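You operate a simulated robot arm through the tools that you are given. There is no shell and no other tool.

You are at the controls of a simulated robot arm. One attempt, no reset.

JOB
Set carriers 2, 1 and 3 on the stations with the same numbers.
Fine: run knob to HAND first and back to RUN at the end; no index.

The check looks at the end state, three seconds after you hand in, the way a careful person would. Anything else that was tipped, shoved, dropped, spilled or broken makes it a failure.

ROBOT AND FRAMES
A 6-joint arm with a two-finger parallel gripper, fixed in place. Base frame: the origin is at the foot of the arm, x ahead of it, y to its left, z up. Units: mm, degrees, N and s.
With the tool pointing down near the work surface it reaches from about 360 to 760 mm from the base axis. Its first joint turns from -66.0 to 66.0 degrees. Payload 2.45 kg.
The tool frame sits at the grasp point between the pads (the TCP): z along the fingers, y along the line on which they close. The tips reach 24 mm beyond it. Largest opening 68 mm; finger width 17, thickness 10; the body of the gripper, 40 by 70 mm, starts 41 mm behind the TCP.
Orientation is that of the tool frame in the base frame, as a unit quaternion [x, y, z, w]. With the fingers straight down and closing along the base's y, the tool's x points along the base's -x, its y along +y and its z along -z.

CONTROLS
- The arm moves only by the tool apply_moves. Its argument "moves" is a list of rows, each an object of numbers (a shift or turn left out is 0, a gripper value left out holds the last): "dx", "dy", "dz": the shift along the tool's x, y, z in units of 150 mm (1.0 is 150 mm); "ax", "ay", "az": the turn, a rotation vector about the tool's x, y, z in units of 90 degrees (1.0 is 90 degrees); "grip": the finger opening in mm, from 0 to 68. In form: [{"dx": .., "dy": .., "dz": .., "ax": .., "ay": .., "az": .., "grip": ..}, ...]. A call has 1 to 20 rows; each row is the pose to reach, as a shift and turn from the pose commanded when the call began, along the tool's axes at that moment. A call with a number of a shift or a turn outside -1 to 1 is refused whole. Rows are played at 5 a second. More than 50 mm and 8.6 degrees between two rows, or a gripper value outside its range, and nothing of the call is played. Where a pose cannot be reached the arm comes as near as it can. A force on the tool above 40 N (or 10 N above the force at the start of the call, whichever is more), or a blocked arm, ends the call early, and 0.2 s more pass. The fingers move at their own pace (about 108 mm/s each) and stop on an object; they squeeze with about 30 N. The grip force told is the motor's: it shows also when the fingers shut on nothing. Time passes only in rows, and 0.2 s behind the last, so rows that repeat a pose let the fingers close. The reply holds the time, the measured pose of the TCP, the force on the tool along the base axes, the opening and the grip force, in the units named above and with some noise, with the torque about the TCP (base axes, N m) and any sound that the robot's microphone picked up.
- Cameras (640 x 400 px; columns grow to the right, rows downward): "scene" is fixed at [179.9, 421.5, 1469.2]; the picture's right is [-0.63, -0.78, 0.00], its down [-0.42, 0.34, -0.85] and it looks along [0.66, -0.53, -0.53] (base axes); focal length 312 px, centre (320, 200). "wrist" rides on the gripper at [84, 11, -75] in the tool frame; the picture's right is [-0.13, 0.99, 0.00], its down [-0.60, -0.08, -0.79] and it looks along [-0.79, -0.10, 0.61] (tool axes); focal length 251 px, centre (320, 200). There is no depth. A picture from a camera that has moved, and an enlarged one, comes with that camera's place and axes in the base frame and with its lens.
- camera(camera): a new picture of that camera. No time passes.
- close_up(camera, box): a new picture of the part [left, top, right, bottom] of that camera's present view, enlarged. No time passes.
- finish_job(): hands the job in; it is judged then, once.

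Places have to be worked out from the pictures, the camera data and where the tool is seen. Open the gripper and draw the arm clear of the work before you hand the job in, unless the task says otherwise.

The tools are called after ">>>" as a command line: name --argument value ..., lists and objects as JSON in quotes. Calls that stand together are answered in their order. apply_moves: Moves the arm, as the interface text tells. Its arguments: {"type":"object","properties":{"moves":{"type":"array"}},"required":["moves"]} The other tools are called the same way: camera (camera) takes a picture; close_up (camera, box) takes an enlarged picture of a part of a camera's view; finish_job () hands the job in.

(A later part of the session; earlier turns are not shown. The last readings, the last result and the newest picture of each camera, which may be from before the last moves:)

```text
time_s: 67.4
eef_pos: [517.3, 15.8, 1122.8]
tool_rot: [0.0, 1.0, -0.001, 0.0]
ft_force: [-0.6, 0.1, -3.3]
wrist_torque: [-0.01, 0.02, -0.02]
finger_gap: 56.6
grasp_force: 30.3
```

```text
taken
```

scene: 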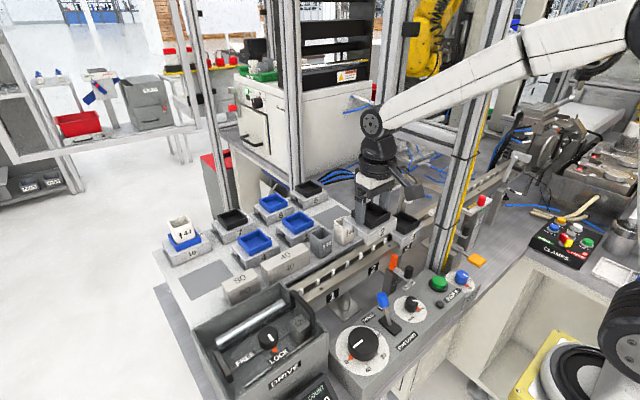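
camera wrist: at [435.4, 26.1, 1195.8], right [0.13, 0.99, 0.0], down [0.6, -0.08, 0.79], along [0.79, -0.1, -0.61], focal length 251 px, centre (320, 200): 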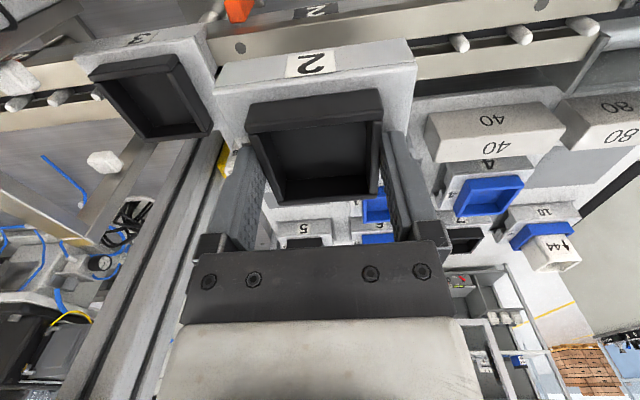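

Carrier 2 is above station 2. I lower to z≈1063 and check alignment against rail and pins.

>>> apply_moves --moves '[{"dz": 0.15}, {"dz": 0.3}, {"dz": 0.4}, {"dz": 0.4}]'

>>> close_up --camera "wrist" --box '[180, 0, 440, 140]'

>>> close_up --camera "scene" --box '[335, 215, 423, 275]'

```text
time_s: 68.4
eef_pos: [517.7, 15.0, 1060.0]
tool_rot: [0.0, 1.0, 0.0, -0.001]
ft_force: [1.2, 0.3, -2.9]
wrist_torque: [0.0, 0.01, 0.01]
finger_gap: 56.5
grasp_force: 29.5
```

```text
2.46 times, centred on (310, 70) of wrist
camera zoom: at [434.5, 25.1, 1133.9], right [0.13, 0.99, 0.0], down [0.6, -0.08, 0.79], along [0.79, -0.1, -0.61], focal length 619 px, centre (345, 520)
```

zoom: 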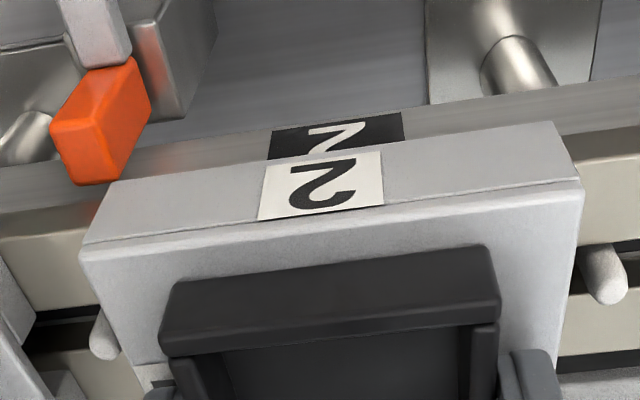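

```text
6.67 times, centred on (379, 245) of scene
camera zoom: at [180.0, 421.5, 1469.2], right [-0.63, -0.78, 0.0], down [-0.42, 0.34, -0.85], along [0.66, -0.53, -0.53], focal length 2078 px, centre (-73, -100)
```

zoom: 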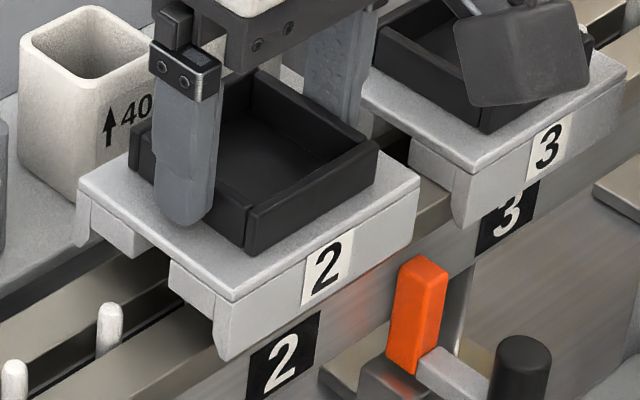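

Alignment: skirt overhang ≈11 mm at the front (10 ideal) and y centre ≈14.5. I shift +1.5 mm in x and lower to just above contact.

>>> apply_moves --moves '[{"dx": -0.01}, {"dx": -0.01, "dz": 0.04}, {"dx": -0.01, "dz": 0.08}, {"dx": -0.01, "dz": 0.093}, {"dx": -0.01, "dz": 0.1}]'

```text
time_s: 69.6
eef_pos: [521.0, 14.9, 1045.0]
tool_rot: [0.0, 1.0, -0.002, -0.001]
ft_force: [-5.6, -1.3, -1.9]
wrist_torque: [-0.03, 0.27, 0.05]
finger_gap: 56.7
grasp_force: 29.7
```

A small x force appears; I check the picture before going on.

>>> close_up --camera "scene" --box '[335, 220, 407, 275]'

>>> close_up --camera "wrist" --box '[180, 0, 440, 140]'

```text
7.27 times, centred on (371, 248) of scene
camera zoom: at [179.8, 421.5, 1469.2], right [-0.63, -0.78, 0.0], down [-0.42, 0.34, -0.85], along [0.66, -0.53, -0.53], focal length 2266 px, centre (-51, -146)
```

zoom: 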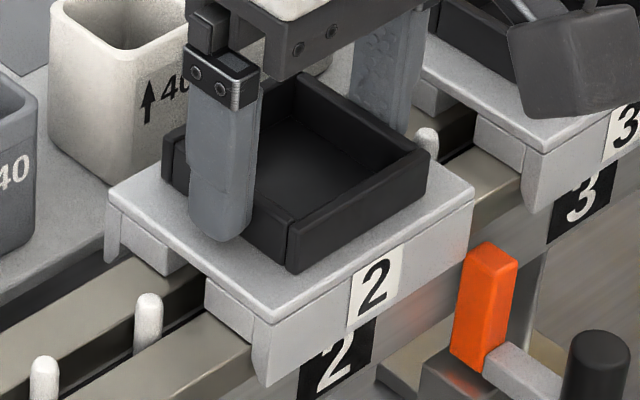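

```text
2.46 times, centred on (310, 70) of wrist
camera zoom: at [437.7, 24.5, 1119.5], right [0.13, 0.99, 0.0], down [0.61, -0.08, 0.79], along [0.78, -0.1, -0.61], focal length 619 px, centre (345, 520)
```

zoom: 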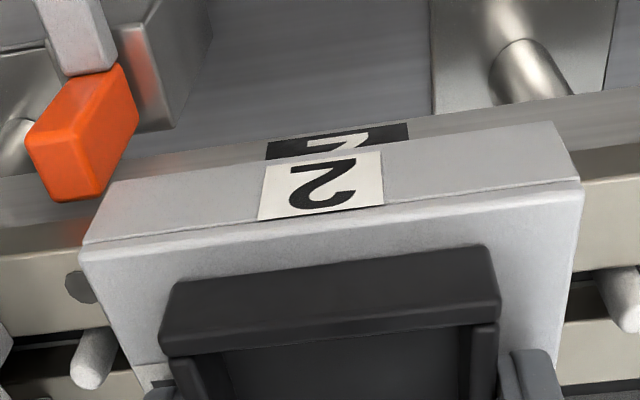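

The −x push suggests the front skirt touches the rail, so I undo the x shift (−2 mm) and then ease down.

>>> apply_moves --moves '[{"dx": 0.007}, {"dx": 0.0133}, {"dx": 0.0133}]'

```text
time_s: 70.4
eef_pos: [519.6, 15.7, 1046.1]
tool_rot: [0.0, 1.0, 0.0, 0.0]
ft_force: [-0.2, 0.5, -2.7]
wrist_torque: [0.02, -0.01, -0.03]
finger_gap: 56.3
grasp_force: 30.5
```

Side force is gone. Now I lower in small steps to contact.

>>> apply_moves --moves '[{"dz": 0.005}, {"dz": 0.01}, {"dz": 0.0133}, {"dz": 0.0133}]'

```text
time_s: 71.4
eef_pos: [518.4, 14.1, 1044.8]
tool_rot: [0.0, 1.0, -0.002, 0.0]
ft_force: [-0.2, -1.2, 5.8]
wrist_torque: [0.09, 0.13, -0.04]
finger_gap: 56.7
grasp_force: 30.0
```

Seated at z≈1044.8 with clean vertical contact. I release and rise.

>>> apply_moves --moves '[{"grip": 60}, {"grip": 68}, {"grip": 68}, {"dz": -0.08}, {"dz": -0.2}, {"dz": -0.45}, {"dz": -0.6}]'

>>> close_up --camera "scene" --box '[335, 195, 447, 275]'

>>> camera --camera "wrist"

```text
time_s: 73.0
eef_pos: [517.9, 13.2, 1136.8]
tool_rot: [0.001, 1.0, -0.001, -0.001]
ft_force: [0.0, -0.1, -0.4]
wrist_torque: [0.01, 0.0, -0.01]
finger_gap: 67.7
grasp_force: 0.2
```

```text
5.00 times, centred on (391, 235) of scene
camera zoom: at [179.9, 421.5, 1469.2], right [-0.63, -0.78, 0.0], down [-0.42, 0.34, -0.85], along [0.66, -0.53, -0.53], focal length 1558 px, centre (-35, 25)
```

zoom: 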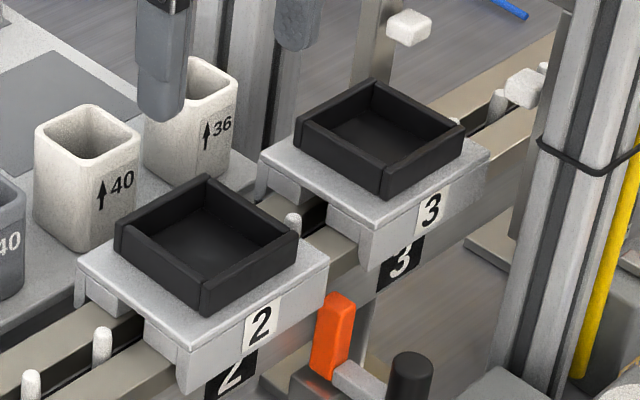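

```text
taken
camera wrist: at [435.0, 24.5, 1210.9], right [0.13, 0.99, 0.0], down [0.61, -0.08, 0.79], along [0.79, -0.1, -0.61], focal length 251 px, centre (320, 200)
```

wrist: 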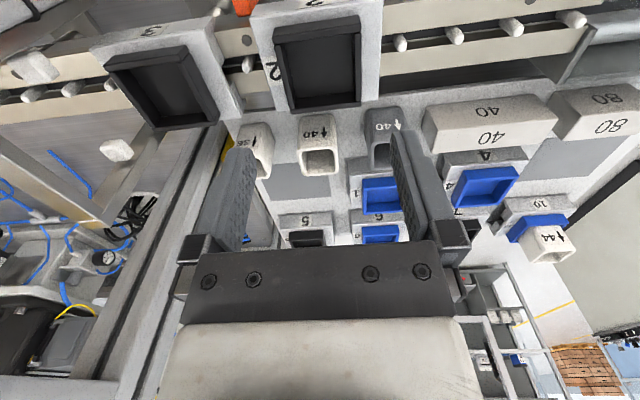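

Carriers 2 and 3 sit level over their tags. Next, carrier 1: I move to above it.

>>> apply_moves --moves '[{"dx": -0.25, "dy": 0.1}, {"dx": -0.5, "dy": 0.2}, {"dx": -0.75, "dy": 0.3}, {"dx": -1.0, "dy": 0.41}]'

>>> camera --camera "wrist"

>>> close_up --camera "wrist" --box '[220, 0, 420, 140]'

```text
time_s: 74.0
eef_pos: [669.8, 73.9, 1133.7]
tool_rot: [0.001, 1.0, 0.0, 0.0]
ft_force: [-0.5, -0.3, -0.3]
wrist_torque: [-0.02, -0.01, 0.0]
finger_gap: 67.7
grasp_force: 0.0
```

```text
taken
camera wrist: at [587.5, 84.6, 1207.7], right [0.13, 0.99, 0.0], down [0.6, -0.08, 0.79], along [0.79, -0.1, -0.61], focal length 251 px, centre (320, 200)
```

wrist: 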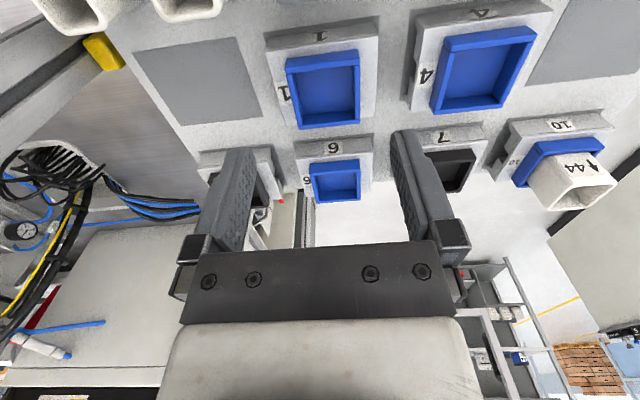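

```text
2.86 times, centred on (320, 70) of wrist
camera zoom: at [587.5, 84.6, 1207.7], right [0.13, 0.99, 0.0], down [0.6, -0.08, 0.79], along [0.79, -0.1, -0.61], focal length 718 px, centre (320, 571)
```

zoom: 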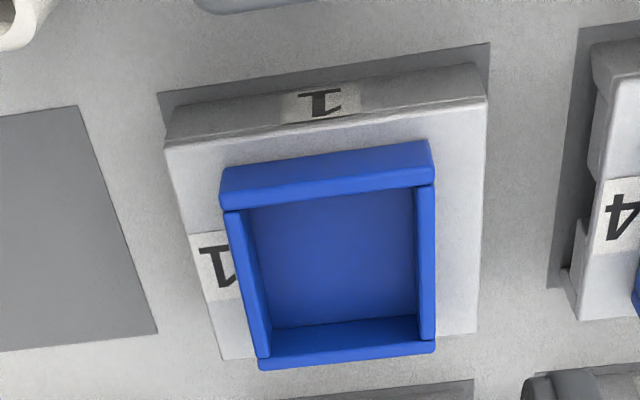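

Carrier 1's tray centre: (699.5, 75). I move over it and lower to z≈1070.

>>> apply_moves --moves '[{"dx": -0.09, "dy": 0.005, "dz": 0.12}, {"dx": -0.183, "dy": 0.009, "dz": 0.26}, {"dx": -0.183, "dy": 0.009, "dz": 0.42}, {"dx": -0.183, "dy": 0.009, "dz": 0.42}]'

>>> close_up --camera "wrist" --box '[220, 0, 420, 150]'

>>> close_up --camera "scene" --box '[220, 170, 340, 270]'

```text
time_s: 75.0
eef_pos: [698.5, 76.7, 1070.7]
tool_rot: [0.001, 1.0, -0.001, 0.001]
ft_force: [0.4, 0.3, 0.4]
wrist_torque: [-0.02, -0.02, 0.0]
finger_gap: 67.9
grasp_force: 0.1
```

```text
2.67 times, centred on (320, 75) of wrist
camera zoom: at [615.3, 87.8, 1144.7], right [0.13, 0.99, 0.0], down [0.6, -0.08, 0.79], along [0.79, -0.1, -0.61], focal length 670 px, centre (320, 533)
```

zoom: 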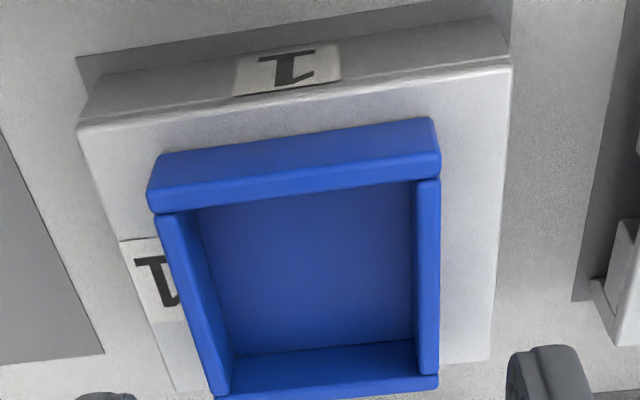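

```text
4.00 times, centred on (280, 220) of scene
camera zoom: at [179.9, 421.5, 1469.2], right [-0.63, -0.78, 0.0], down [-0.42, 0.34, -0.85], along [0.66, -0.53, -0.53], focal length 1247 px, centre (480, 120)
```

zoom: 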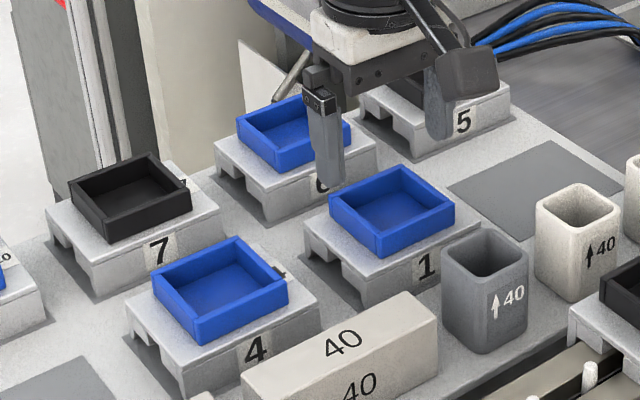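

Tray 1 is 1.9 mm toward −y of the tool; I correct and lower to z≈1026, then close.

>>> apply_moves --moves '[{"dy": -0.0127, "dz": 0.1}, {"dy": -0.0127, "dz": 0.2}, {"dy": -0.0127, "dz": 0.293}, {"dy": -0.0127, "dz": 0.293}]'

>>> camera --camera "wrist"

>>> close_up --camera "scene" --box '[240, 180, 340, 260]'

```text
time_s: 76.0
eef_pos: [697.9, 74.7, 1026.2]
tool_rot: [0.0, 1.0, -0.001, 0.0]
ft_force: [0.9, 0.6, 0.7]
wrist_torque: [0.0, 0.03, -0.03]
finger_gap: 68.0
grasp_force: 0.1
```

```text
taken
camera wrist: at [614.7, 84.7, 1100.1], right [0.13, 0.99, 0.0], down [0.6, -0.08, 0.79], along [0.79, -0.1, -0.61], focal length 251 px, centre (320, 200)
```

wrist: 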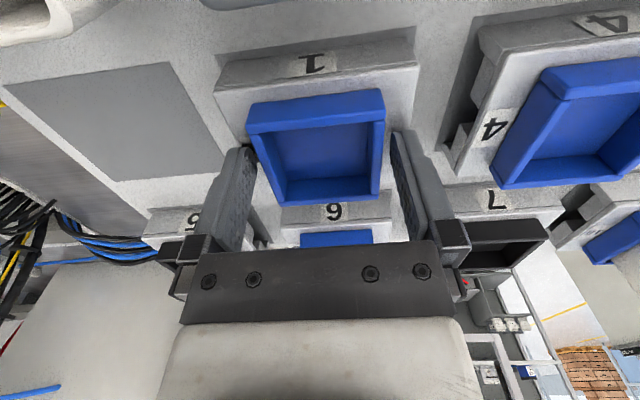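

```text
5.00 times, centred on (290, 220) of scene
camera zoom: at [179.9, 421.5, 1469.2], right [-0.63, -0.78, 0.0], down [-0.42, 0.34, -0.85], along [0.66, -0.53, -0.53], focal length 1558 px, centre (470, 100)
```

zoom: 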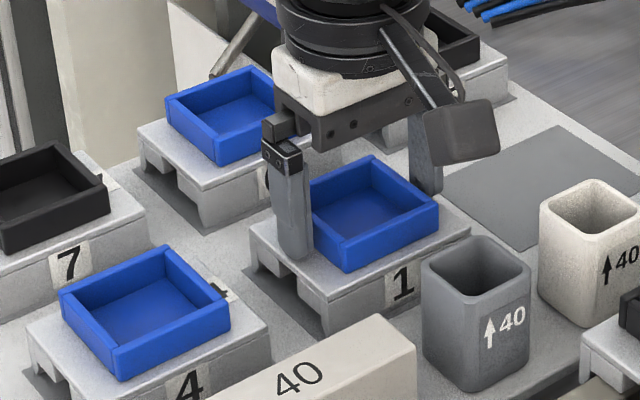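

Well aligned. I close on tray 1 and lift straight up to z≈1120.

>>> apply_moves --moves '[{"grip": 62}, {"grip": 50}, {"grip": 40}, {"grip": 40}, {"grip": 40}]'

>>> apply_moves --moves '[{"dz": -0.035}, {"dz": -0.07}, {"dz": -0.2}, {"dz": -0.4}, {"dz": -0.63}, {"dz": -0.63}]'

>>> camera --camera "wrist"

>>> close_up --camera "scene" --box '[240, 140, 360, 260]'

```text
time_s: 77.2
eef_pos: [697.4, 73.8, 1026.2]
tool_rot: [0.0, 1.0, -0.001, 0.0]
ft_force: [-0.4, 1.6, -0.8]
wrist_torque: [0.09, -0.05, 0.0]
finger_gap: 56.8
grasp_force: 29.7
```

```text
time_s: 78.6
eef_pos: [698.0, 75.1, 1120.1]
tool_rot: [0.001, 1.0, 0.0, -0.001]
ft_force: [0.2, -1.4, -3.3]
wrist_torque: [0.01, 0.02, 0.0]
finger_gap: 56.5
grasp_force: 29.8
```

```text
taken
camera wrist: at [614.5, 85.7, 1194.2], right [0.13, 0.99, 0.0], down [0.6, -0.08, 0.79], along [0.79, -0.1, -0.61], focal length 251 px, centre (320, 200)
```

wrist: 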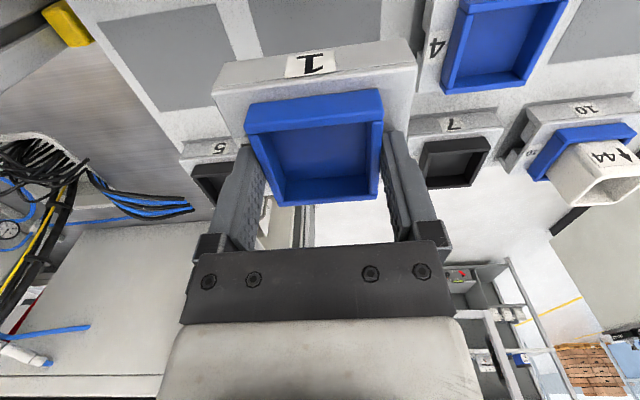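

```text
3.33 times, centred on (300, 200) of scene
camera zoom: at [180.0, 421.5, 1469.2], right [-0.63, -0.78, 0.0], down [-0.42, 0.34, -0.85], along [0.66, -0.53, -0.53], focal length 1039 px, centre (387, 200)
```

zoom: 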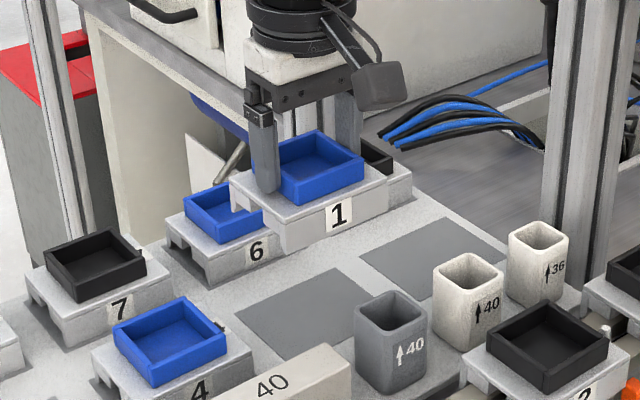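

Carrier 1 hangs level. I carry it to above station 1.

>>> apply_moves --moves '[{"dx": 0.25, "dy": 0.08}, {"dx": 0.5, "dy": 0.17}, {"dx": 0.75, "dy": 0.25}, {"dx": 1.0, "dy": 0.33}]'

>>> apply_moves --moves '[{"dx": 0.1, "dy": 0.03}, {"dx": 0.2, "dy": 0.068}, {"dx": 0.2, "dy": 0.068}]'

>>> camera --camera "wrist"

>>> close_up --camera "scene" --box '[250, 180, 410, 310]'

```text
time_s: 79.6
eef_pos: [545.7, 127.1, 1118.2]
tool_rot: [0.001, 1.0, -0.001, 0.0]
ft_force: [0.4, 0.4, -3.1]
wrist_torque: [0.01, 0.0, 0.03]
finger_gap: 56.6
grasp_force: 29.6
```

```text
time_s: 80.4
eef_pos: [515.5, 135.9, 1120.7]
tool_rot: [0.0, 1.0, -0.001, 0.0]
ft_force: [-0.2, -0.3, -2.8]
wrist_torque: [0.0, 0.04, 0.01]
finger_gap: 56.7
grasp_force: 30.0
```

```text
taken
camera wrist: at [432.4, 147.4, 1194.4], right [0.13, 0.99, 0.0], down [0.6, -0.08, 0.79], along [0.79, -0.1, -0.61], focal length 251 px, centre (320, 200)
```

wrist: 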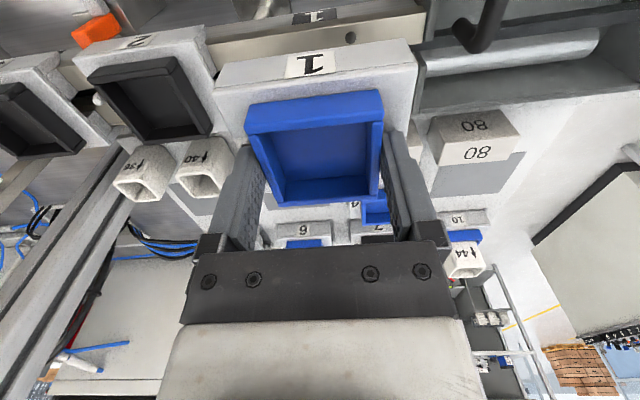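

```text
3.08 times, centred on (330, 245) of scene
camera zoom: at [180.0, 421.5, 1469.2], right [-0.63, -0.78, 0.0], down [-0.42, 0.34, -0.85], along [0.66, -0.53, -0.53], focal length 959 px, centre (289, 62)
```

zoom: 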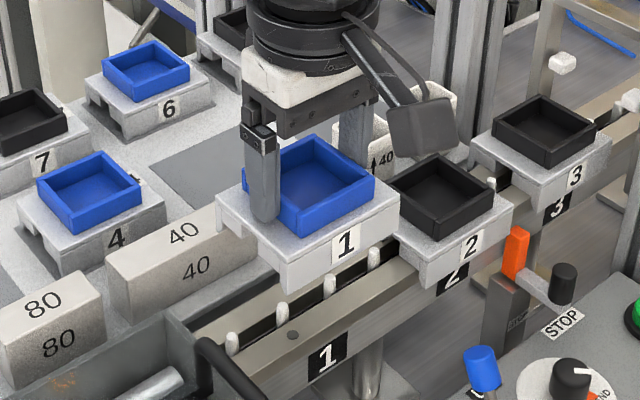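

I lower to z≈1062 and check alignment over station 1.

>>> apply_moves --moves '[{"dz": 0.15}, {"dz": 0.3}, {"dz": 0.39}, {"dz": 0.39}]'

>>> close_up --camera "wrist" --box '[180, 0, 440, 140]'

>>> close_up --camera "scene" --box '[295, 230, 383, 300]'

```text
time_s: 81.4
eef_pos: [516.0, 134.6, 1062.5]
tool_rot: [0.0, 1.0, -0.001, 0.0]
ft_force: [0.4, 0.4, -3.6]
wrist_torque: [0.03, 0.05, 0.0]
finger_gap: 56.6
grasp_force: 30.5
```

```text
2.46 times, centred on (310, 70) of wrist
camera zoom: at [432.6, 145.5, 1136.5], right [0.13, 0.99, 0.0], down [0.6, -0.08, 0.79], along [0.79, -0.1, -0.61], focal length 619 px, centre (345, 520)
```

zoom: 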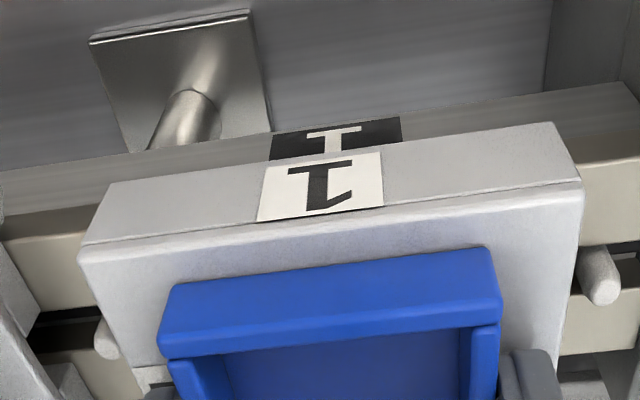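

```text
5.71 times, centred on (339, 265) of scene
camera zoom: at [180.0, 421.5, 1469.2], right [-0.63, -0.78, 0.0], down [-0.42, 0.34, -0.85], along [0.66, -0.53, -0.53], focal length 1781 px, centre (211, -171)
```

zoom: 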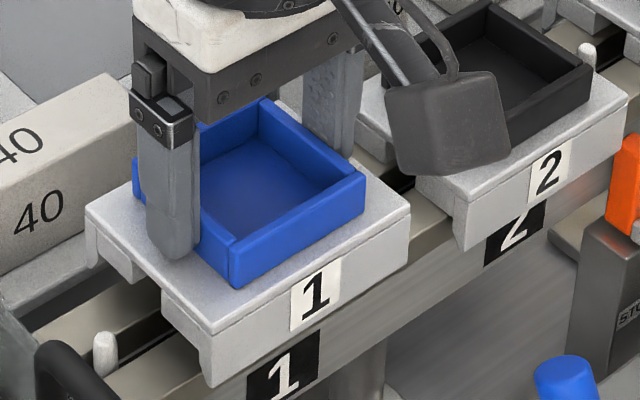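

Carrier 1: y centre ≈134.9 (good), front overhang ≈13 mm vs ≈11.5 for carrier 2's final seat. I shift +1.2 mm in x and lower to just above contact.

>>> apply_moves --moves '[{"dx": -0.008}, {"dx": -0.008, "dz": 0.04}, {"dx": -0.008, "dz": 0.08}, {"dx": -0.008, "dz": 0.107}, {"dx": -0.008, "dz": 0.107}]'

```text
time_s: 82.6
eef_pos: [519.1, 135.6, 1047.8]
tool_rot: [0.0, 1.0, 0.0, -0.001]
ft_force: [0.8, 1.7, -3.3]
wrist_torque: [0.0, 0.02, -0.01]
finger_gap: 56.7
grasp_force: 30.1
```

No contact force yet; continuing down slowly.

>>> apply_moves --moves '[{"dz": 0.007}, {"dz": 0.0133}, {"dz": 0.0133}, {"dz": 0.0133}]'

```text
time_s: 83.6
eef_pos: [517.6, 135.7, 1044.2]
tool_rot: [0.0, 1.0, 0.0, 0.0]
ft_force: [-0.5, -0.6, -2.9]
wrist_torque: [-0.01, 0.02, 0.0]
finger_gap: 56.7
grasp_force: 30.6
```

>>> apply_moves --moves '[{"dz": 0.005}, {"dz": 0.01}, {"dz": 0.012}, {"dz": 0.012}]'

```text
time_s: 84.6
eef_pos: [518.9, 134.2, 1044.6]
tool_rot: [0.0, 1.0, 0.001, 0.001]
ft_force: [-8.3, 3.2, 19.8]
wrist_torque: [0.06, 0.56, -0.03]
finger_gap: 56.7
grasp_force: 29.9
```

Contact with ~23 N at z≈1044.6: seated like the others. I relieve slightly, release and rise.

>>> apply_moves --moves '[{"dz": -0.005}, {"dz": -0.005, "grip": 60}, {"dz": -0.005, "grip": 68}, {"dz": -0.005, "grip": 68}, {"dz": -0.08}, {"dz": -0.2}, {"dz": -0.45}, {"dz": -0.6}]'

>>> close_up --camera "scene" --box '[290, 190, 450, 300]'

>>> camera --camera "wrist"

```text
time_s: 86.4
eef_pos: [518.6, 131.8, 1135.8]
tool_rot: [0.0, 1.0, 0.0, 0.0]
ft_force: [-0.4, 0.3, 0.9]
wrist_torque: [0.01, 0.0, 0.01]
finger_gap: 68.1
grasp_force: 0.1
```

```text
3.64 times, centred on (370, 245) of scene
camera zoom: at [179.9, 421.5, 1469.2], right [-0.63, -0.78, 0.0], down [-0.42, 0.34, -0.85], along [0.66, -0.53, -0.53], focal length 1133 px, centre (138, 36)
```

zoom: 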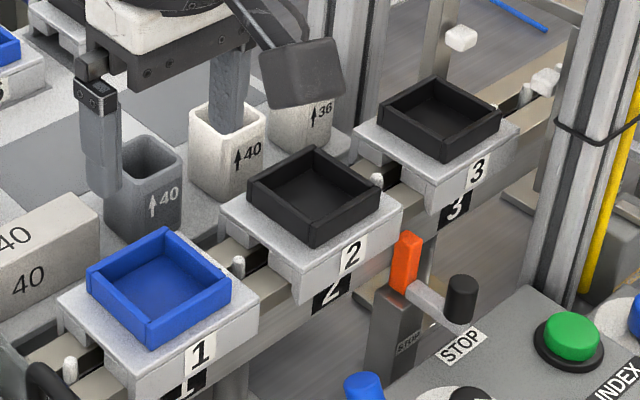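

```text
taken
camera wrist: at [435.6, 142.4, 1210.2], right [0.13, 0.99, 0.0], down [0.6, -0.08, 0.79], along [0.79, -0.1, -0.61], focal length 251 px, centre (320, 200)
```

wrist: 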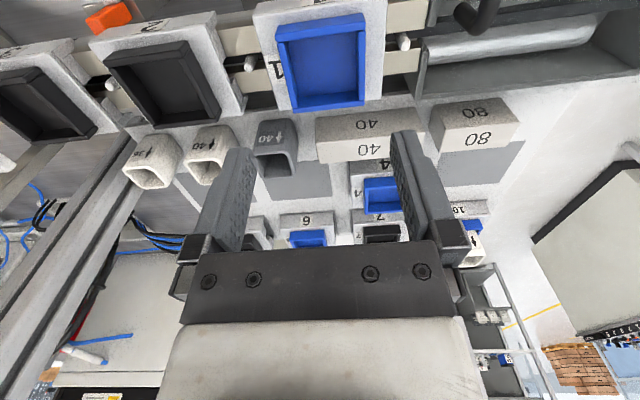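

All three carriers sit level above their matching tags. Now back to the knob: I move above it at z≈1045 with the gripper at 50 mm.

>>> apply_moves --moves '[{"dx": 0.162, "dy": -0.172, "dz": 0.04, "grip": 50}, {"dx": 0.324, "dy": -0.344, "dz": 0.12}, {"dx": 0.486, "dy": -0.515, "dz": 0.24}, {"dx": 0.648, "dy": -0.687, "dz": 0.4}, {"dx": 0.81, "dy": -0.859, "dz": 0.6}, {"dx": 0.81, "dy": -0.859, "dz": 0.6}]'

>>> camera --camera "wrist"

>>> close_up --camera "wrist" --box '[250, 0, 390, 90]'

>>> close_up --camera "scene" --box '[370, 260, 490, 335]'

```text
time_s: 87.8
eef_pos: [397.5, 1.6, 1040.6]
tool_rot: [0.0, 1.0, 0.0, 0.0]
ft_force: [-0.2, -0.1, 1.3]
wrist_torque: [0.0, -0.04, -0.02]
finger_gap: 49.9
grasp_force: 0.2
```

```text
taken
camera wrist: at [314.1, 12.4, 1114.3], right [0.13, 0.99, 0.0], down [0.6, -0.08, 0.79], along [0.79, -0.1, -0.61], focal length 251 px, centre (320, 200)
```

wrist: 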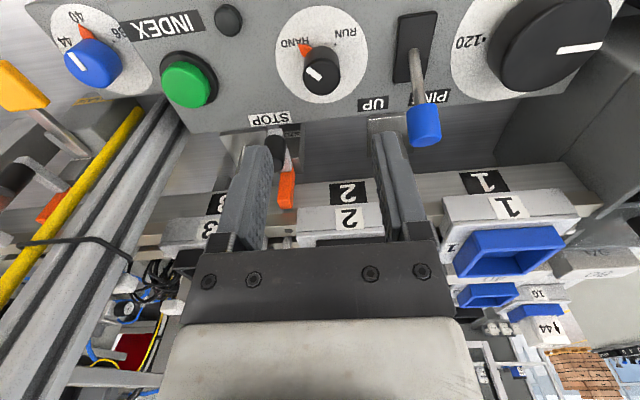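

```text
4.44 times, centred on (320, 45) of wrist
camera zoom: at [314.1, 12.4, 1114.3], right [0.13, 0.99, 0.0], down [0.6, -0.08, 0.79], along [0.79, -0.1, -0.61], focal length 1118 px, centre (320, 889)
```

zoom: 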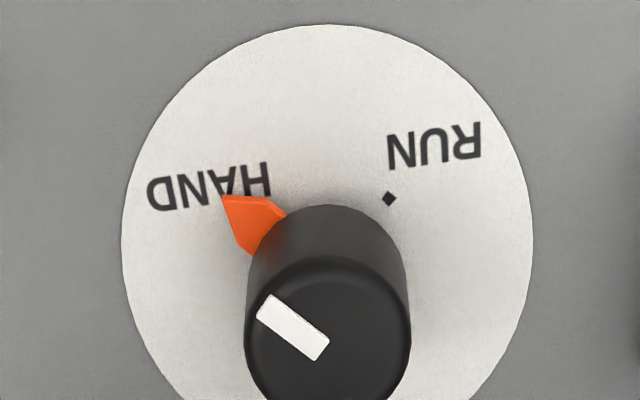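

```text
5.33 times, centred on (430, 298) of scene
camera zoom: at [179.9, 421.5, 1469.2], right [-0.63, -0.78, 0.0], down [-0.42, 0.34, -0.85], along [0.66, -0.53, -0.53], focal length 1662 px, centre (-267, -320)
```

zoom: 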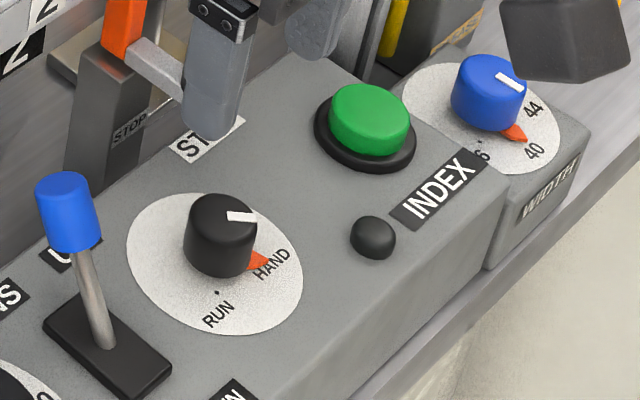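

Knob reads HAND; axis confirmed at ≈(397.1, 2.8). I pre-turn the tool to yaw +45° above the knob.

>>> apply_moves --moves '[{"dx": 0.001, "dy": 0.002, "az": -0.085}, {"dx": 0.002, "dy": 0.004, "az": -0.17}, {"dx": 0.003, "dy": 0.006, "az": -0.255}, {"dx": 0.004, "dy": 0.008, "az": -0.34}, {"dx": 0.004, "dy": 0.008, "az": -0.42}, {"dx": 0.004, "dy": 0.008, "az": -0.5}, {"dx": 0.004, "dy": 0.008, "az": -0.5}]'

>>> apply_moves --moves '[{"dz": 0.15}, {"dz": 0.3}, {"dz": 0.45}, {"dz": 0.555}, {"dz": 0.555}]'

>>> close_up --camera "wrist" --box '[240, 90, 400, 190]'

```text
time_s: 89.4
eef_pos: [396.6, 8.4, 1042.4]
tool_rot: [-0.383, 0.924, -0.001, -0.001]
ft_force: [0.6, -0.2, -0.5]
wrist_torque: [0.0, 0.01, 0.03]
finger_gap: 49.9
grasp_force: 0.0
```

```text
time_s: 90.6
eef_pos: [394.9, 7.7, 960.9]
tool_rot: [-0.383, 0.924, 0.0, -0.001]
ft_force: [-0.8, -0.6, -0.3]
wrist_torque: [0.02, 0.01, 0.0]
finger_gap: 49.8
grasp_force: 0.0
```

```text
4.00 times, centred on (320, 140) of wrist
camera zoom: at [328.5, -43.9, 1034.3], right [-0.61, 0.79, 0.0], down [0.48, 0.37, 0.79], along [0.63, 0.48, -0.61], focal length 1006 px, centre (320, 440)
```

zoom: 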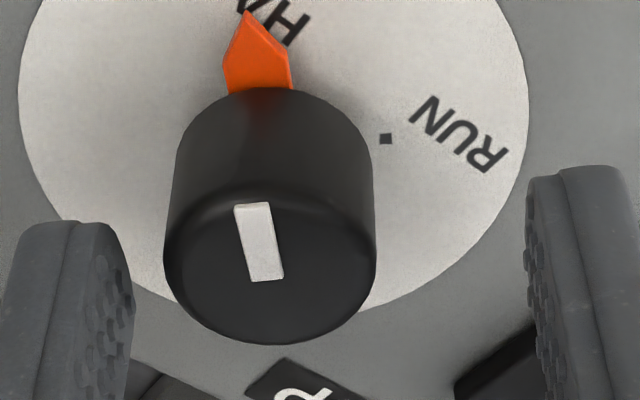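

The tool is about 6 mm off along the closing line (actual y≈7.7). I correct by +4.3 mm along tool x and −5.5 mm along tool y and re-check.

>>> apply_moves --moves '[{"dx": 0.014, "dy": -0.018, "dz": 0.01}, {"dx": 0.0287, "dy": -0.0363, "dz": 0.02}, {"dx": 0.0287, "dy": -0.0363, "dz": 0.02}]'

>>> close_up --camera "wrist" --box '[240, 90, 400, 190]'

```text
time_s: 91.4
eef_pos: [395.6, 0.9, 956.5]
tool_rot: [-0.382, 0.924, -0.001, -0.001]
ft_force: [-0.7, 0.4, 0.2]
wrist_torque: [-0.01, 0.01, 0.03]
finger_gap: 49.8
grasp_force: 0.1
```

```text
4.00 times, centred on (320, 140) of wrist
camera zoom: at [329.6, -50.5, 1031.2], right [-0.61, 0.79, 0.0], down [0.48, 0.37, 0.79], along [0.63, 0.48, -0.61], focal length 1006 px, centre (320, 440)
```

zoom: 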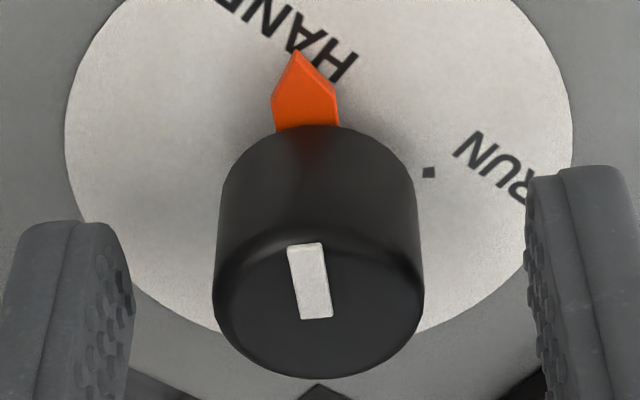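

Now the knob is centred between the fingers (same column as when previously gripped). I close on it.

>>> apply_moves --moves '[{"grip": 40}, {"grip": 28}, {"grip": 15}, {"grip": 15}, {"grip": 15}]'

```text
time_s: 92.6
eef_pos: [396.9, 2.8, 955.2]
tool_rot: [-0.383, 0.924, -0.001, 0.0]
ft_force: [5.8, -9.8, -3.2]
wrist_torque: [0.05, 0.08, -0.04]
finger_gap: 25.6
grasp_force: 41.4
```

A slight side load (−11 N along the closing axis); I relieve it with a 0.7 mm shift and then turn the first 30° toward RUN.

>>> apply_moves --moves '[{"dy": -0.0025}, {"dy": -0.0045}, {"dy": -0.0045}]'

>>> apply_moves --moves '[{"az": 0.07}, {"az": 0.14}, {"az": 0.21}, {"az": 0.28}, {"az": 0.34}]'

```text
time_s: 93.4
eef_pos: [395.8, 1.8, 957.3]
tool_rot: [-0.383, 0.924, 0.0, 0.0]
ft_force: [-6.0, 19.0, 34.8]
wrist_torque: [0.77, 0.27, -0.02]
finger_gap: 25.8
grasp_force: 40.7
```

```text
time_s: 94.2
eef_pos: [396.1, 1.5, 956.3]
tool_rot: [-0.237, 0.972, 0.0, -0.001]
ft_force: [-4.5, 15.4, 4.2]
wrist_torque: [0.38, -0.49, 0.04]
finger_gap: 25.9
grasp_force: 40.3
stopped in row 4: the force on the tool passed its limit at 51 N (the readings are from after the stop); the commanded pose is now the measured one
```

The turn stopped on a force limit (mostly side/vertical preload). I open to drop the preload, and look at the pointer and centring.

>>> apply_moves --moves '[{"grip": 40}, {"grip": 45}, {"grip": 45}]'

>>> close_up --camera "wrist" --box '[240, 90, 400, 190]'

```text
time_s: 95.0
eef_pos: [397.0, 0.6, 956.0]
tool_rot: [-0.236, 0.972, 0.0, 0.0]
ft_force: [0.6, 0.7, -0.4]
wrist_torque: [0.04, 0.0, 0.0]
finger_gap: 45.0
grasp_force: 0.1
```

```text
4.00 times, centred on (320, 140) of wrist
camera zoom: at [317.5, -28.5, 1030.6], right [-0.34, 0.94, 0.0], down [0.57, 0.21, 0.79], along [0.74, 0.27, -0.61], focal length 1006 px, centre (320, 440)
```

zoom: 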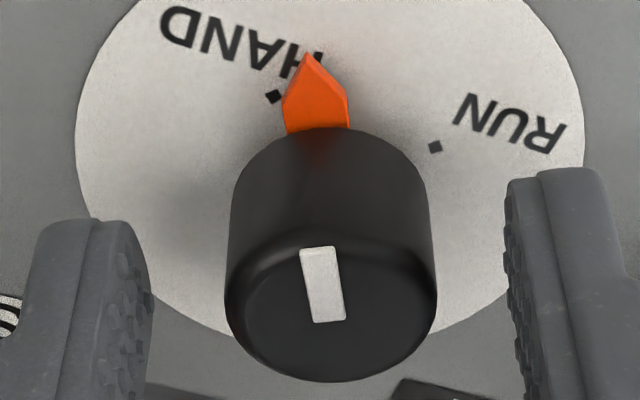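

The knob turned ~18° and now sits ~1 mm toward +tool y. I recentre and close again.

>>> apply_moves --moves '[{"dy": 0.007}, {"dy": 0.007, "grip": 32}, {"dy": 0.007, "grip": 15}, {"dy": 0.007, "grip": 15}]'

```text
time_s: 96.0
eef_pos: [396.0, 2.8, 955.4]
tool_rot: [-0.236, 0.972, 0.0, -0.001]
ft_force: [-1.1, 0.1, -2.2]
wrist_torque: [-0.21, -0.32, -0.03]
finger_gap: 25.6
grasp_force: 41.3
```

Forces are near zero now. I turn another 36° toward RUN (az +0.4).

>>> apply_moves --moves '[{"az": 0.08}, {"az": 0.16}, {"az": 0.24}, {"az": 0.32}, {"az": 0.4}]'

```text
time_s: 97.2
eef_pos: [395.0, 3.8, 956.4]
tool_rot: [0.038, 0.999, 0.001, 0.0]
ft_force: [1.0, 11.3, -3.3]
wrist_torque: [-0.04, 0.13, 0.03]
finger_gap: 25.4
grasp_force: 40.9
stopped in row 5: the force on the tool passed its limit at 41 N (the readings are from after the stop); the commanded pose is now the measured one
```

Turned to about 49° from HAND in total. I open, check centring, and re-grip for the rest.

>>> apply_moves --moves '[{"grip": 40}, {"grip": 45}, {"grip": 45}]'

>>> close_up --camera "wrist" --box '[240, 90, 400, 190]'

```text
time_s: 98.0
eef_pos: [395.6, 3.2, 956.0]
tool_rot: [0.039, 0.999, 0.0, -0.002]
ft_force: [-0.2, -1.0, 0.4]
wrist_torque: [0.01, 0.04, -0.01]
finger_gap: 45.1
grasp_force: 0.0
```

```text
4.00 times, centred on (320, 140) of wrist
camera zoom: at [313.3, 19.1, 1030.7], right [0.21, 0.98, 0.0], down [0.6, -0.13, 0.79], along [0.77, -0.16, -0.61], focal length 1006 px, centre (320, 440)
```

zoom: 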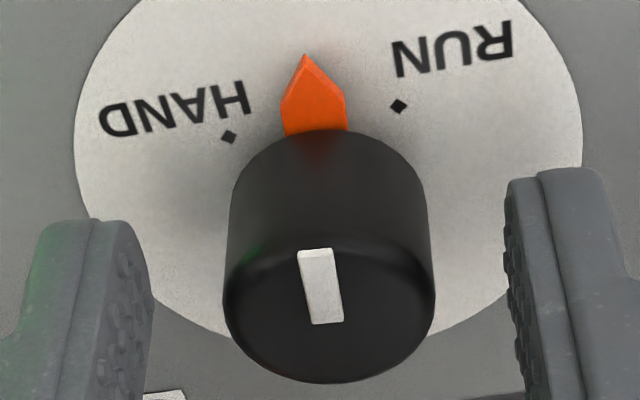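

Again ~1 mm toward +tool y; I recentre, close and check forces.

>>> apply_moves --moves '[{"dy": 0.007}, {"dy": 0.007, "grip": 32}, {"dy": 0.007, "grip": 15}, {"dy": 0.007, "grip": 15}]'

```text
time_s: 99.0
eef_pos: [395.6, 3.7, 956.8]
tool_rot: [0.038, 0.999, 0.001, -0.002]
ft_force: [-0.2, -9.9, -0.8]
wrist_torque: [-0.5, 0.05, -0.01]
finger_gap: 25.6
grasp_force: 41.7
```

Only ~10 N of side load. I turn 23° and check.

>>> apply_moves --moves '[{"az": 0.065}, {"az": 0.13}, {"az": 0.195}, {"az": 0.26}]'

```text
time_s: 100.0
eef_pos: [396.0, 4.9, 955.3]
tool_rot: [0.241, 0.97, 0.001, -0.002]
ft_force: [8.3, 9.7, -31.5]
wrist_torque: [0.29, -0.5, 0.0]
finger_gap: 25.5
grasp_force: 41.2
```

17° remain; the vertical preload has grown, so I release and re-grip once more before the last part.

>>> apply_moves --moves '[{"grip": 40}, {"grip": 45}, {"grip": 45}]'

>>> close_up --camera "wrist" --box '[240, 90, 400, 190]'

```text
time_s: 100.8
eef_pos: [396.2, 3.5, 956.2]
tool_rot: [0.24, 0.971, 0.001, -0.002]
ft_force: [0.2, 0.4, -0.4]
wrist_torque: [0.01, -0.01, 0.01]
finger_gap: 44.8
grasp_force: 0.0
```

```text
4.00 times, centred on (320, 140) of wrist
camera zoom: at [327.0, 51.5, 1031.6], right [0.58, 0.82, 0.0], down [0.5, -0.35, 0.79], along [0.65, -0.46, -0.61], focal length 1006 px, centre (320, 440)
```

zoom: 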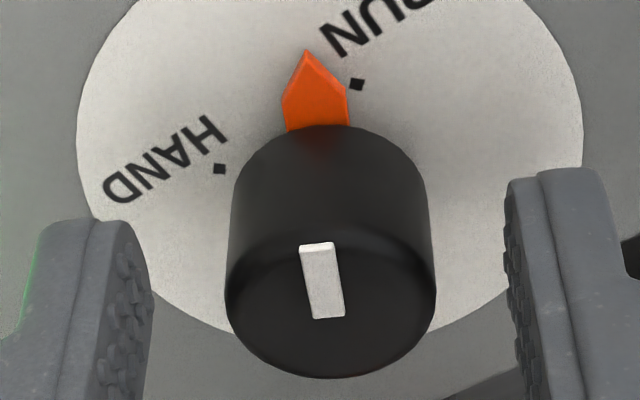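

The pointer is ~17° short of the RUN tick. I recentre, close, and turn the last 18°.

>>> apply_moves --moves '[{"dy": 0.006}, {"dy": 0.006, "grip": 32}, {"dy": 0.006, "grip": 15}, {"dy": 0.006, "grip": 15}]'

>>> apply_moves --moves '[{"az": 0.05}, {"az": 0.1}, {"az": 0.15}, {"az": 0.2}, {"az": 0.2}]'

>>> close_up --camera "wrist" --box '[240, 90, 400, 190]'

```text
time_s: 101.8
eef_pos: [395.6, 3.6, 956.1]
tool_rot: [0.24, 0.971, 0.001, -0.001]
ft_force: [0.7, 1.4, -1.4]
wrist_torque: [0.34, -0.16, 0.03]
finger_gap: 25.4
grasp_force: 41.2
```

```text
time_s: 103.0
eef_pos: [396.7, 5.2, 956.2]
tool_rot: [0.39, 0.921, -0.001, -0.001]
ft_force: [-11.2, -2.5, 33.1]
wrist_torque: [-0.05, -0.16, 0.0]
finger_gap: 25.6
grasp_force: 40.5
```

```text
4.00 times, centred on (320, 140) of wrist
camera zoom: at [346.0, 72.6, 1030.5], right [0.8, 0.6, 0.0], down [0.37, -0.49, 0.79], along [0.47, -0.64, -0.61], focal length 1006 px, centre (320, 440)
```

zoom: 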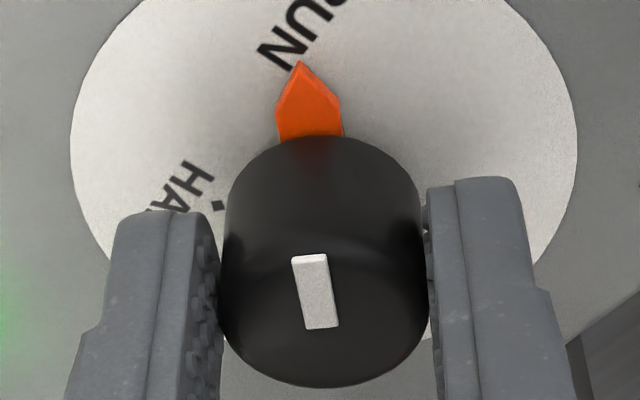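

The pointer covers the RUN tick again. I open the gripper and rise clear of the knob.

>>> apply_moves --moves '[{"grip": 40}, {"grip": 50}, {"grip": 50}, {"dz": -0.15}, {"dz": -0.4}, {"dz": -0.7}]'

>>> camera --camera "wrist"

>>> close_up --camera "wrist" --box '[240, 0, 400, 100]'

>>> close_up --camera "scene" --box '[340, 250, 480, 340]'

```text
time_s: 104.3
eef_pos: [395.3, 9.2, 1061.5]
tool_rot: [0.389, 0.921, 0.0, -0.002]
ft_force: [-0.1, -0.3, 0.1]
wrist_torque: [-0.02, -0.03, 0.02]
finger_gap: 50.3
grasp_force: 0.0
```

```text
taken
camera wrist: at [345.4, 75.6, 1136.3], right [0.8, 0.6, 0.0], down [0.37, -0.49, 0.79], along [0.47, -0.64, -0.61], focal length 251 px, centre (320, 200)
```

wrist: 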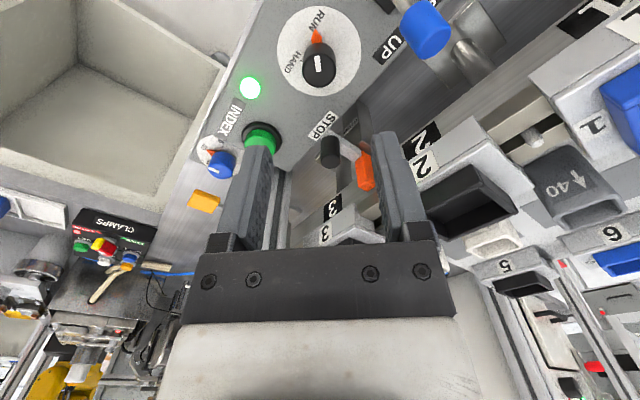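

```text
4.00 times, centred on (320, 50) of wrist
camera zoom: at [345.4, 75.6, 1136.3], right [0.8, 0.6, 0.0], down [0.37, -0.49, 0.79], along [0.47, -0.64, -0.61], focal length 1006 px, centre (320, 800)
```

zoom: 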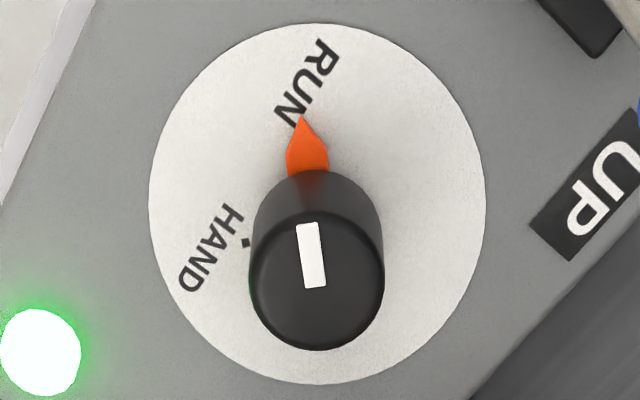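

```text
4.44 times, centred on (410, 295) of scene
camera zoom: at [179.9, 421.5, 1469.2], right [-0.63, -0.78, 0.0], down [-0.42, 0.34, -0.85], along [0.66, -0.53, -0.53], focal length 1385 px, centre (-80, -222)
```

zoom: 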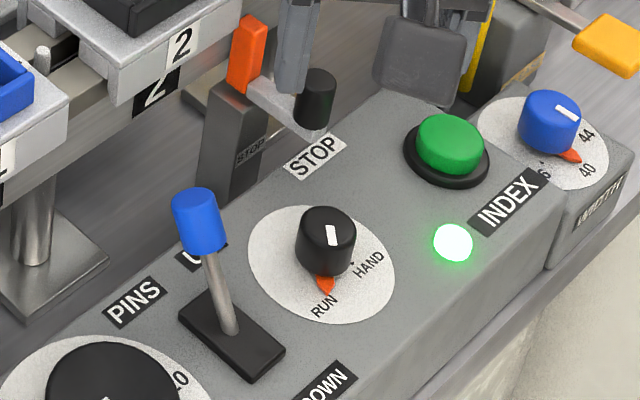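

Knob is at RUN with the green lamp on. I draw the arm up and clear, back near its starting pose.

>>> apply_moves --moves '[{"dz": -0.2, "az": -0.085}, {"dz": -0.4, "az": -0.17}, {"dz": -0.6, "az": -0.255}, {"dz": -0.8, "az": -0.34}, {"dz": -0.95, "az": -0.42}, {"dz": -1.0, "az": -0.51}, {"dz": -1.0, "az": -0.51}]'

>>> apply_moves --moves '[{"dx": -0.15, "dy": 0.15, "dz": -0.2, "grip": 68}, {"dx": -0.3, "dy": 0.3, "dz": -0.33, "grip": 68}, {"dx": -0.3, "dy": 0.3, "dz": -0.33}]'

>>> camera --camera "scene"

>>> camera --camera "wrist"

>>> close_up --camera "scene" --box '[290, 190, 450, 300]'

>>> close_up --camera "wrist" --box '[120, 0, 480, 140]'

```text
time_s: 106.0
eef_pos: [398.6, 3.9, 1212.7]
tool_rot: [-0.002, 1.0, 0.0, 0.0]
ft_force: [-0.3, -0.1, 0.5]
wrist_torque: [-0.03, 0.01, -0.03]
finger_gap: 50.1
grasp_force: 0.0
```

```text
time_s: 106.8
eef_pos: [444.0, 51.7, 1258.9]
tool_rot: [-0.001, 1.0, 0.0, -0.001]
ft_force: [-0.3, 0.9, -0.2]
wrist_torque: [-0.04, 0.01, 0.0]
finger_gap: 68.1
grasp_force: 0.1
```

```text
taken
```

scene: 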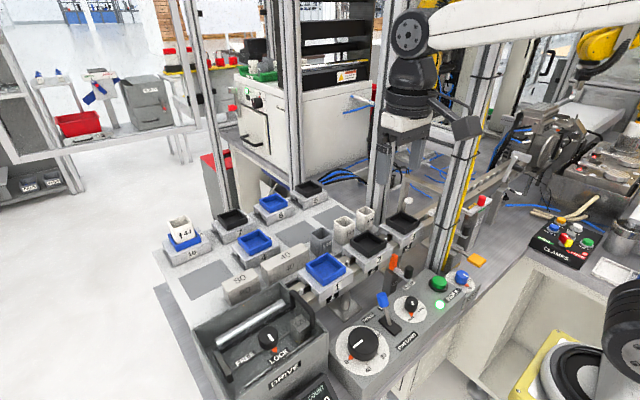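

```text
taken
camera wrist: at [360.2, 61.5, 1332.9], right [0.13, 0.99, 0.0], down [0.61, -0.08, 0.79], along [0.78, -0.1, -0.61], focal length 251 px, centre (320, 200)
```

wrist: 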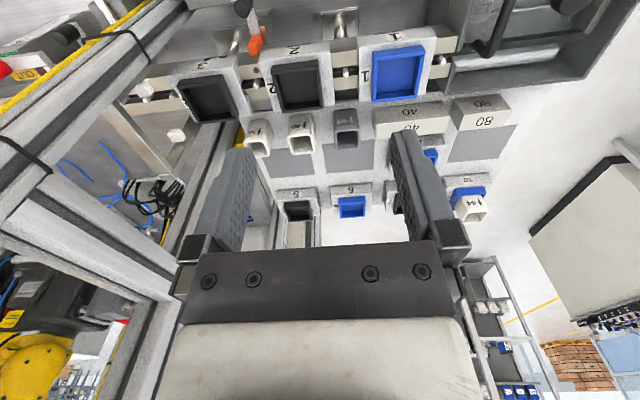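

```text
3.64 times, centred on (370, 245) of scene
camera zoom: at [179.9, 421.5, 1469.2], right [-0.63, -0.78, 0.0], down [-0.42, 0.34, -0.85], along [0.66, -0.53, -0.53], focal length 1133 px, centre (138, 36)
```

zoom: 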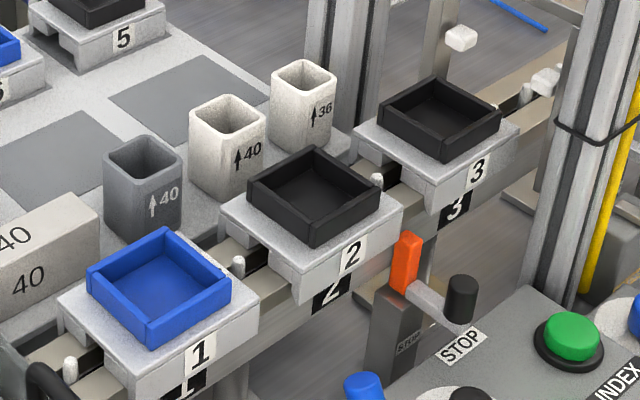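

```text
1.78 times, centred on (300, 70) of wrist
camera zoom: at [360.2, 61.5, 1332.9], right [0.13, 0.99, 0.0], down [0.61, -0.08, 0.79], along [0.78, -0.1, -0.61], focal length 447 px, centre (356, 431)
```

zoom: 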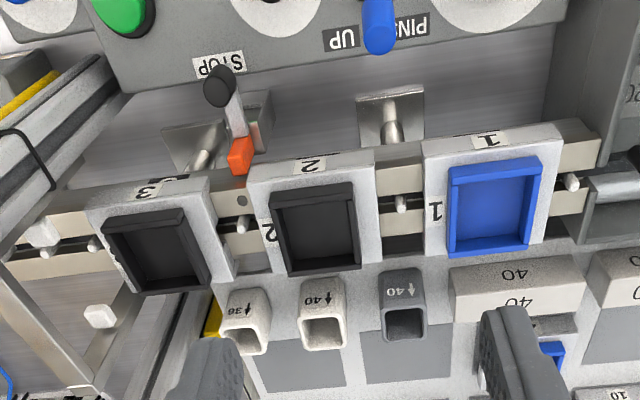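

All three carriers are in place and everything else looks undisturbed; I check the display before handing in.

>>> close_up --camera "scene" --box '[260, 330, 380, 400]'

>>> close_up --camera "scene" --box '[380, 190, 460, 250]'

```text
5.33 times, centred on (320, 365) of scene
camera zoom: at [179.9, 421.5, 1469.2], right [-0.63, -0.78, 0.0], down [-0.42, 0.34, -0.85], along [0.66, -0.53, -0.53], focal length 1662 px, centre (320, -680)
```

zoom: 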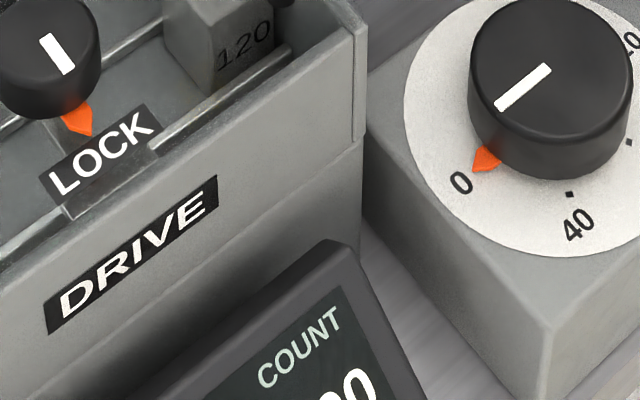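

```text
6.67 times, centred on (420, 220) of scene
camera zoom: at [179.9, 421.5, 1469.2], right [-0.63, -0.78, 0.0], down [-0.42, 0.34, -0.85], along [0.66, -0.53, -0.53], focal length 2078 px, centre (-347, 67)
```

zoom: 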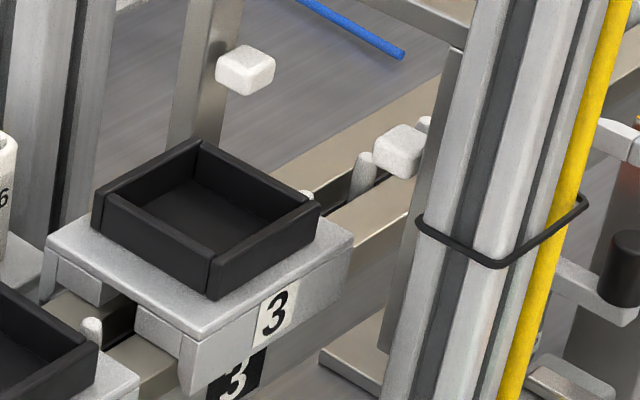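

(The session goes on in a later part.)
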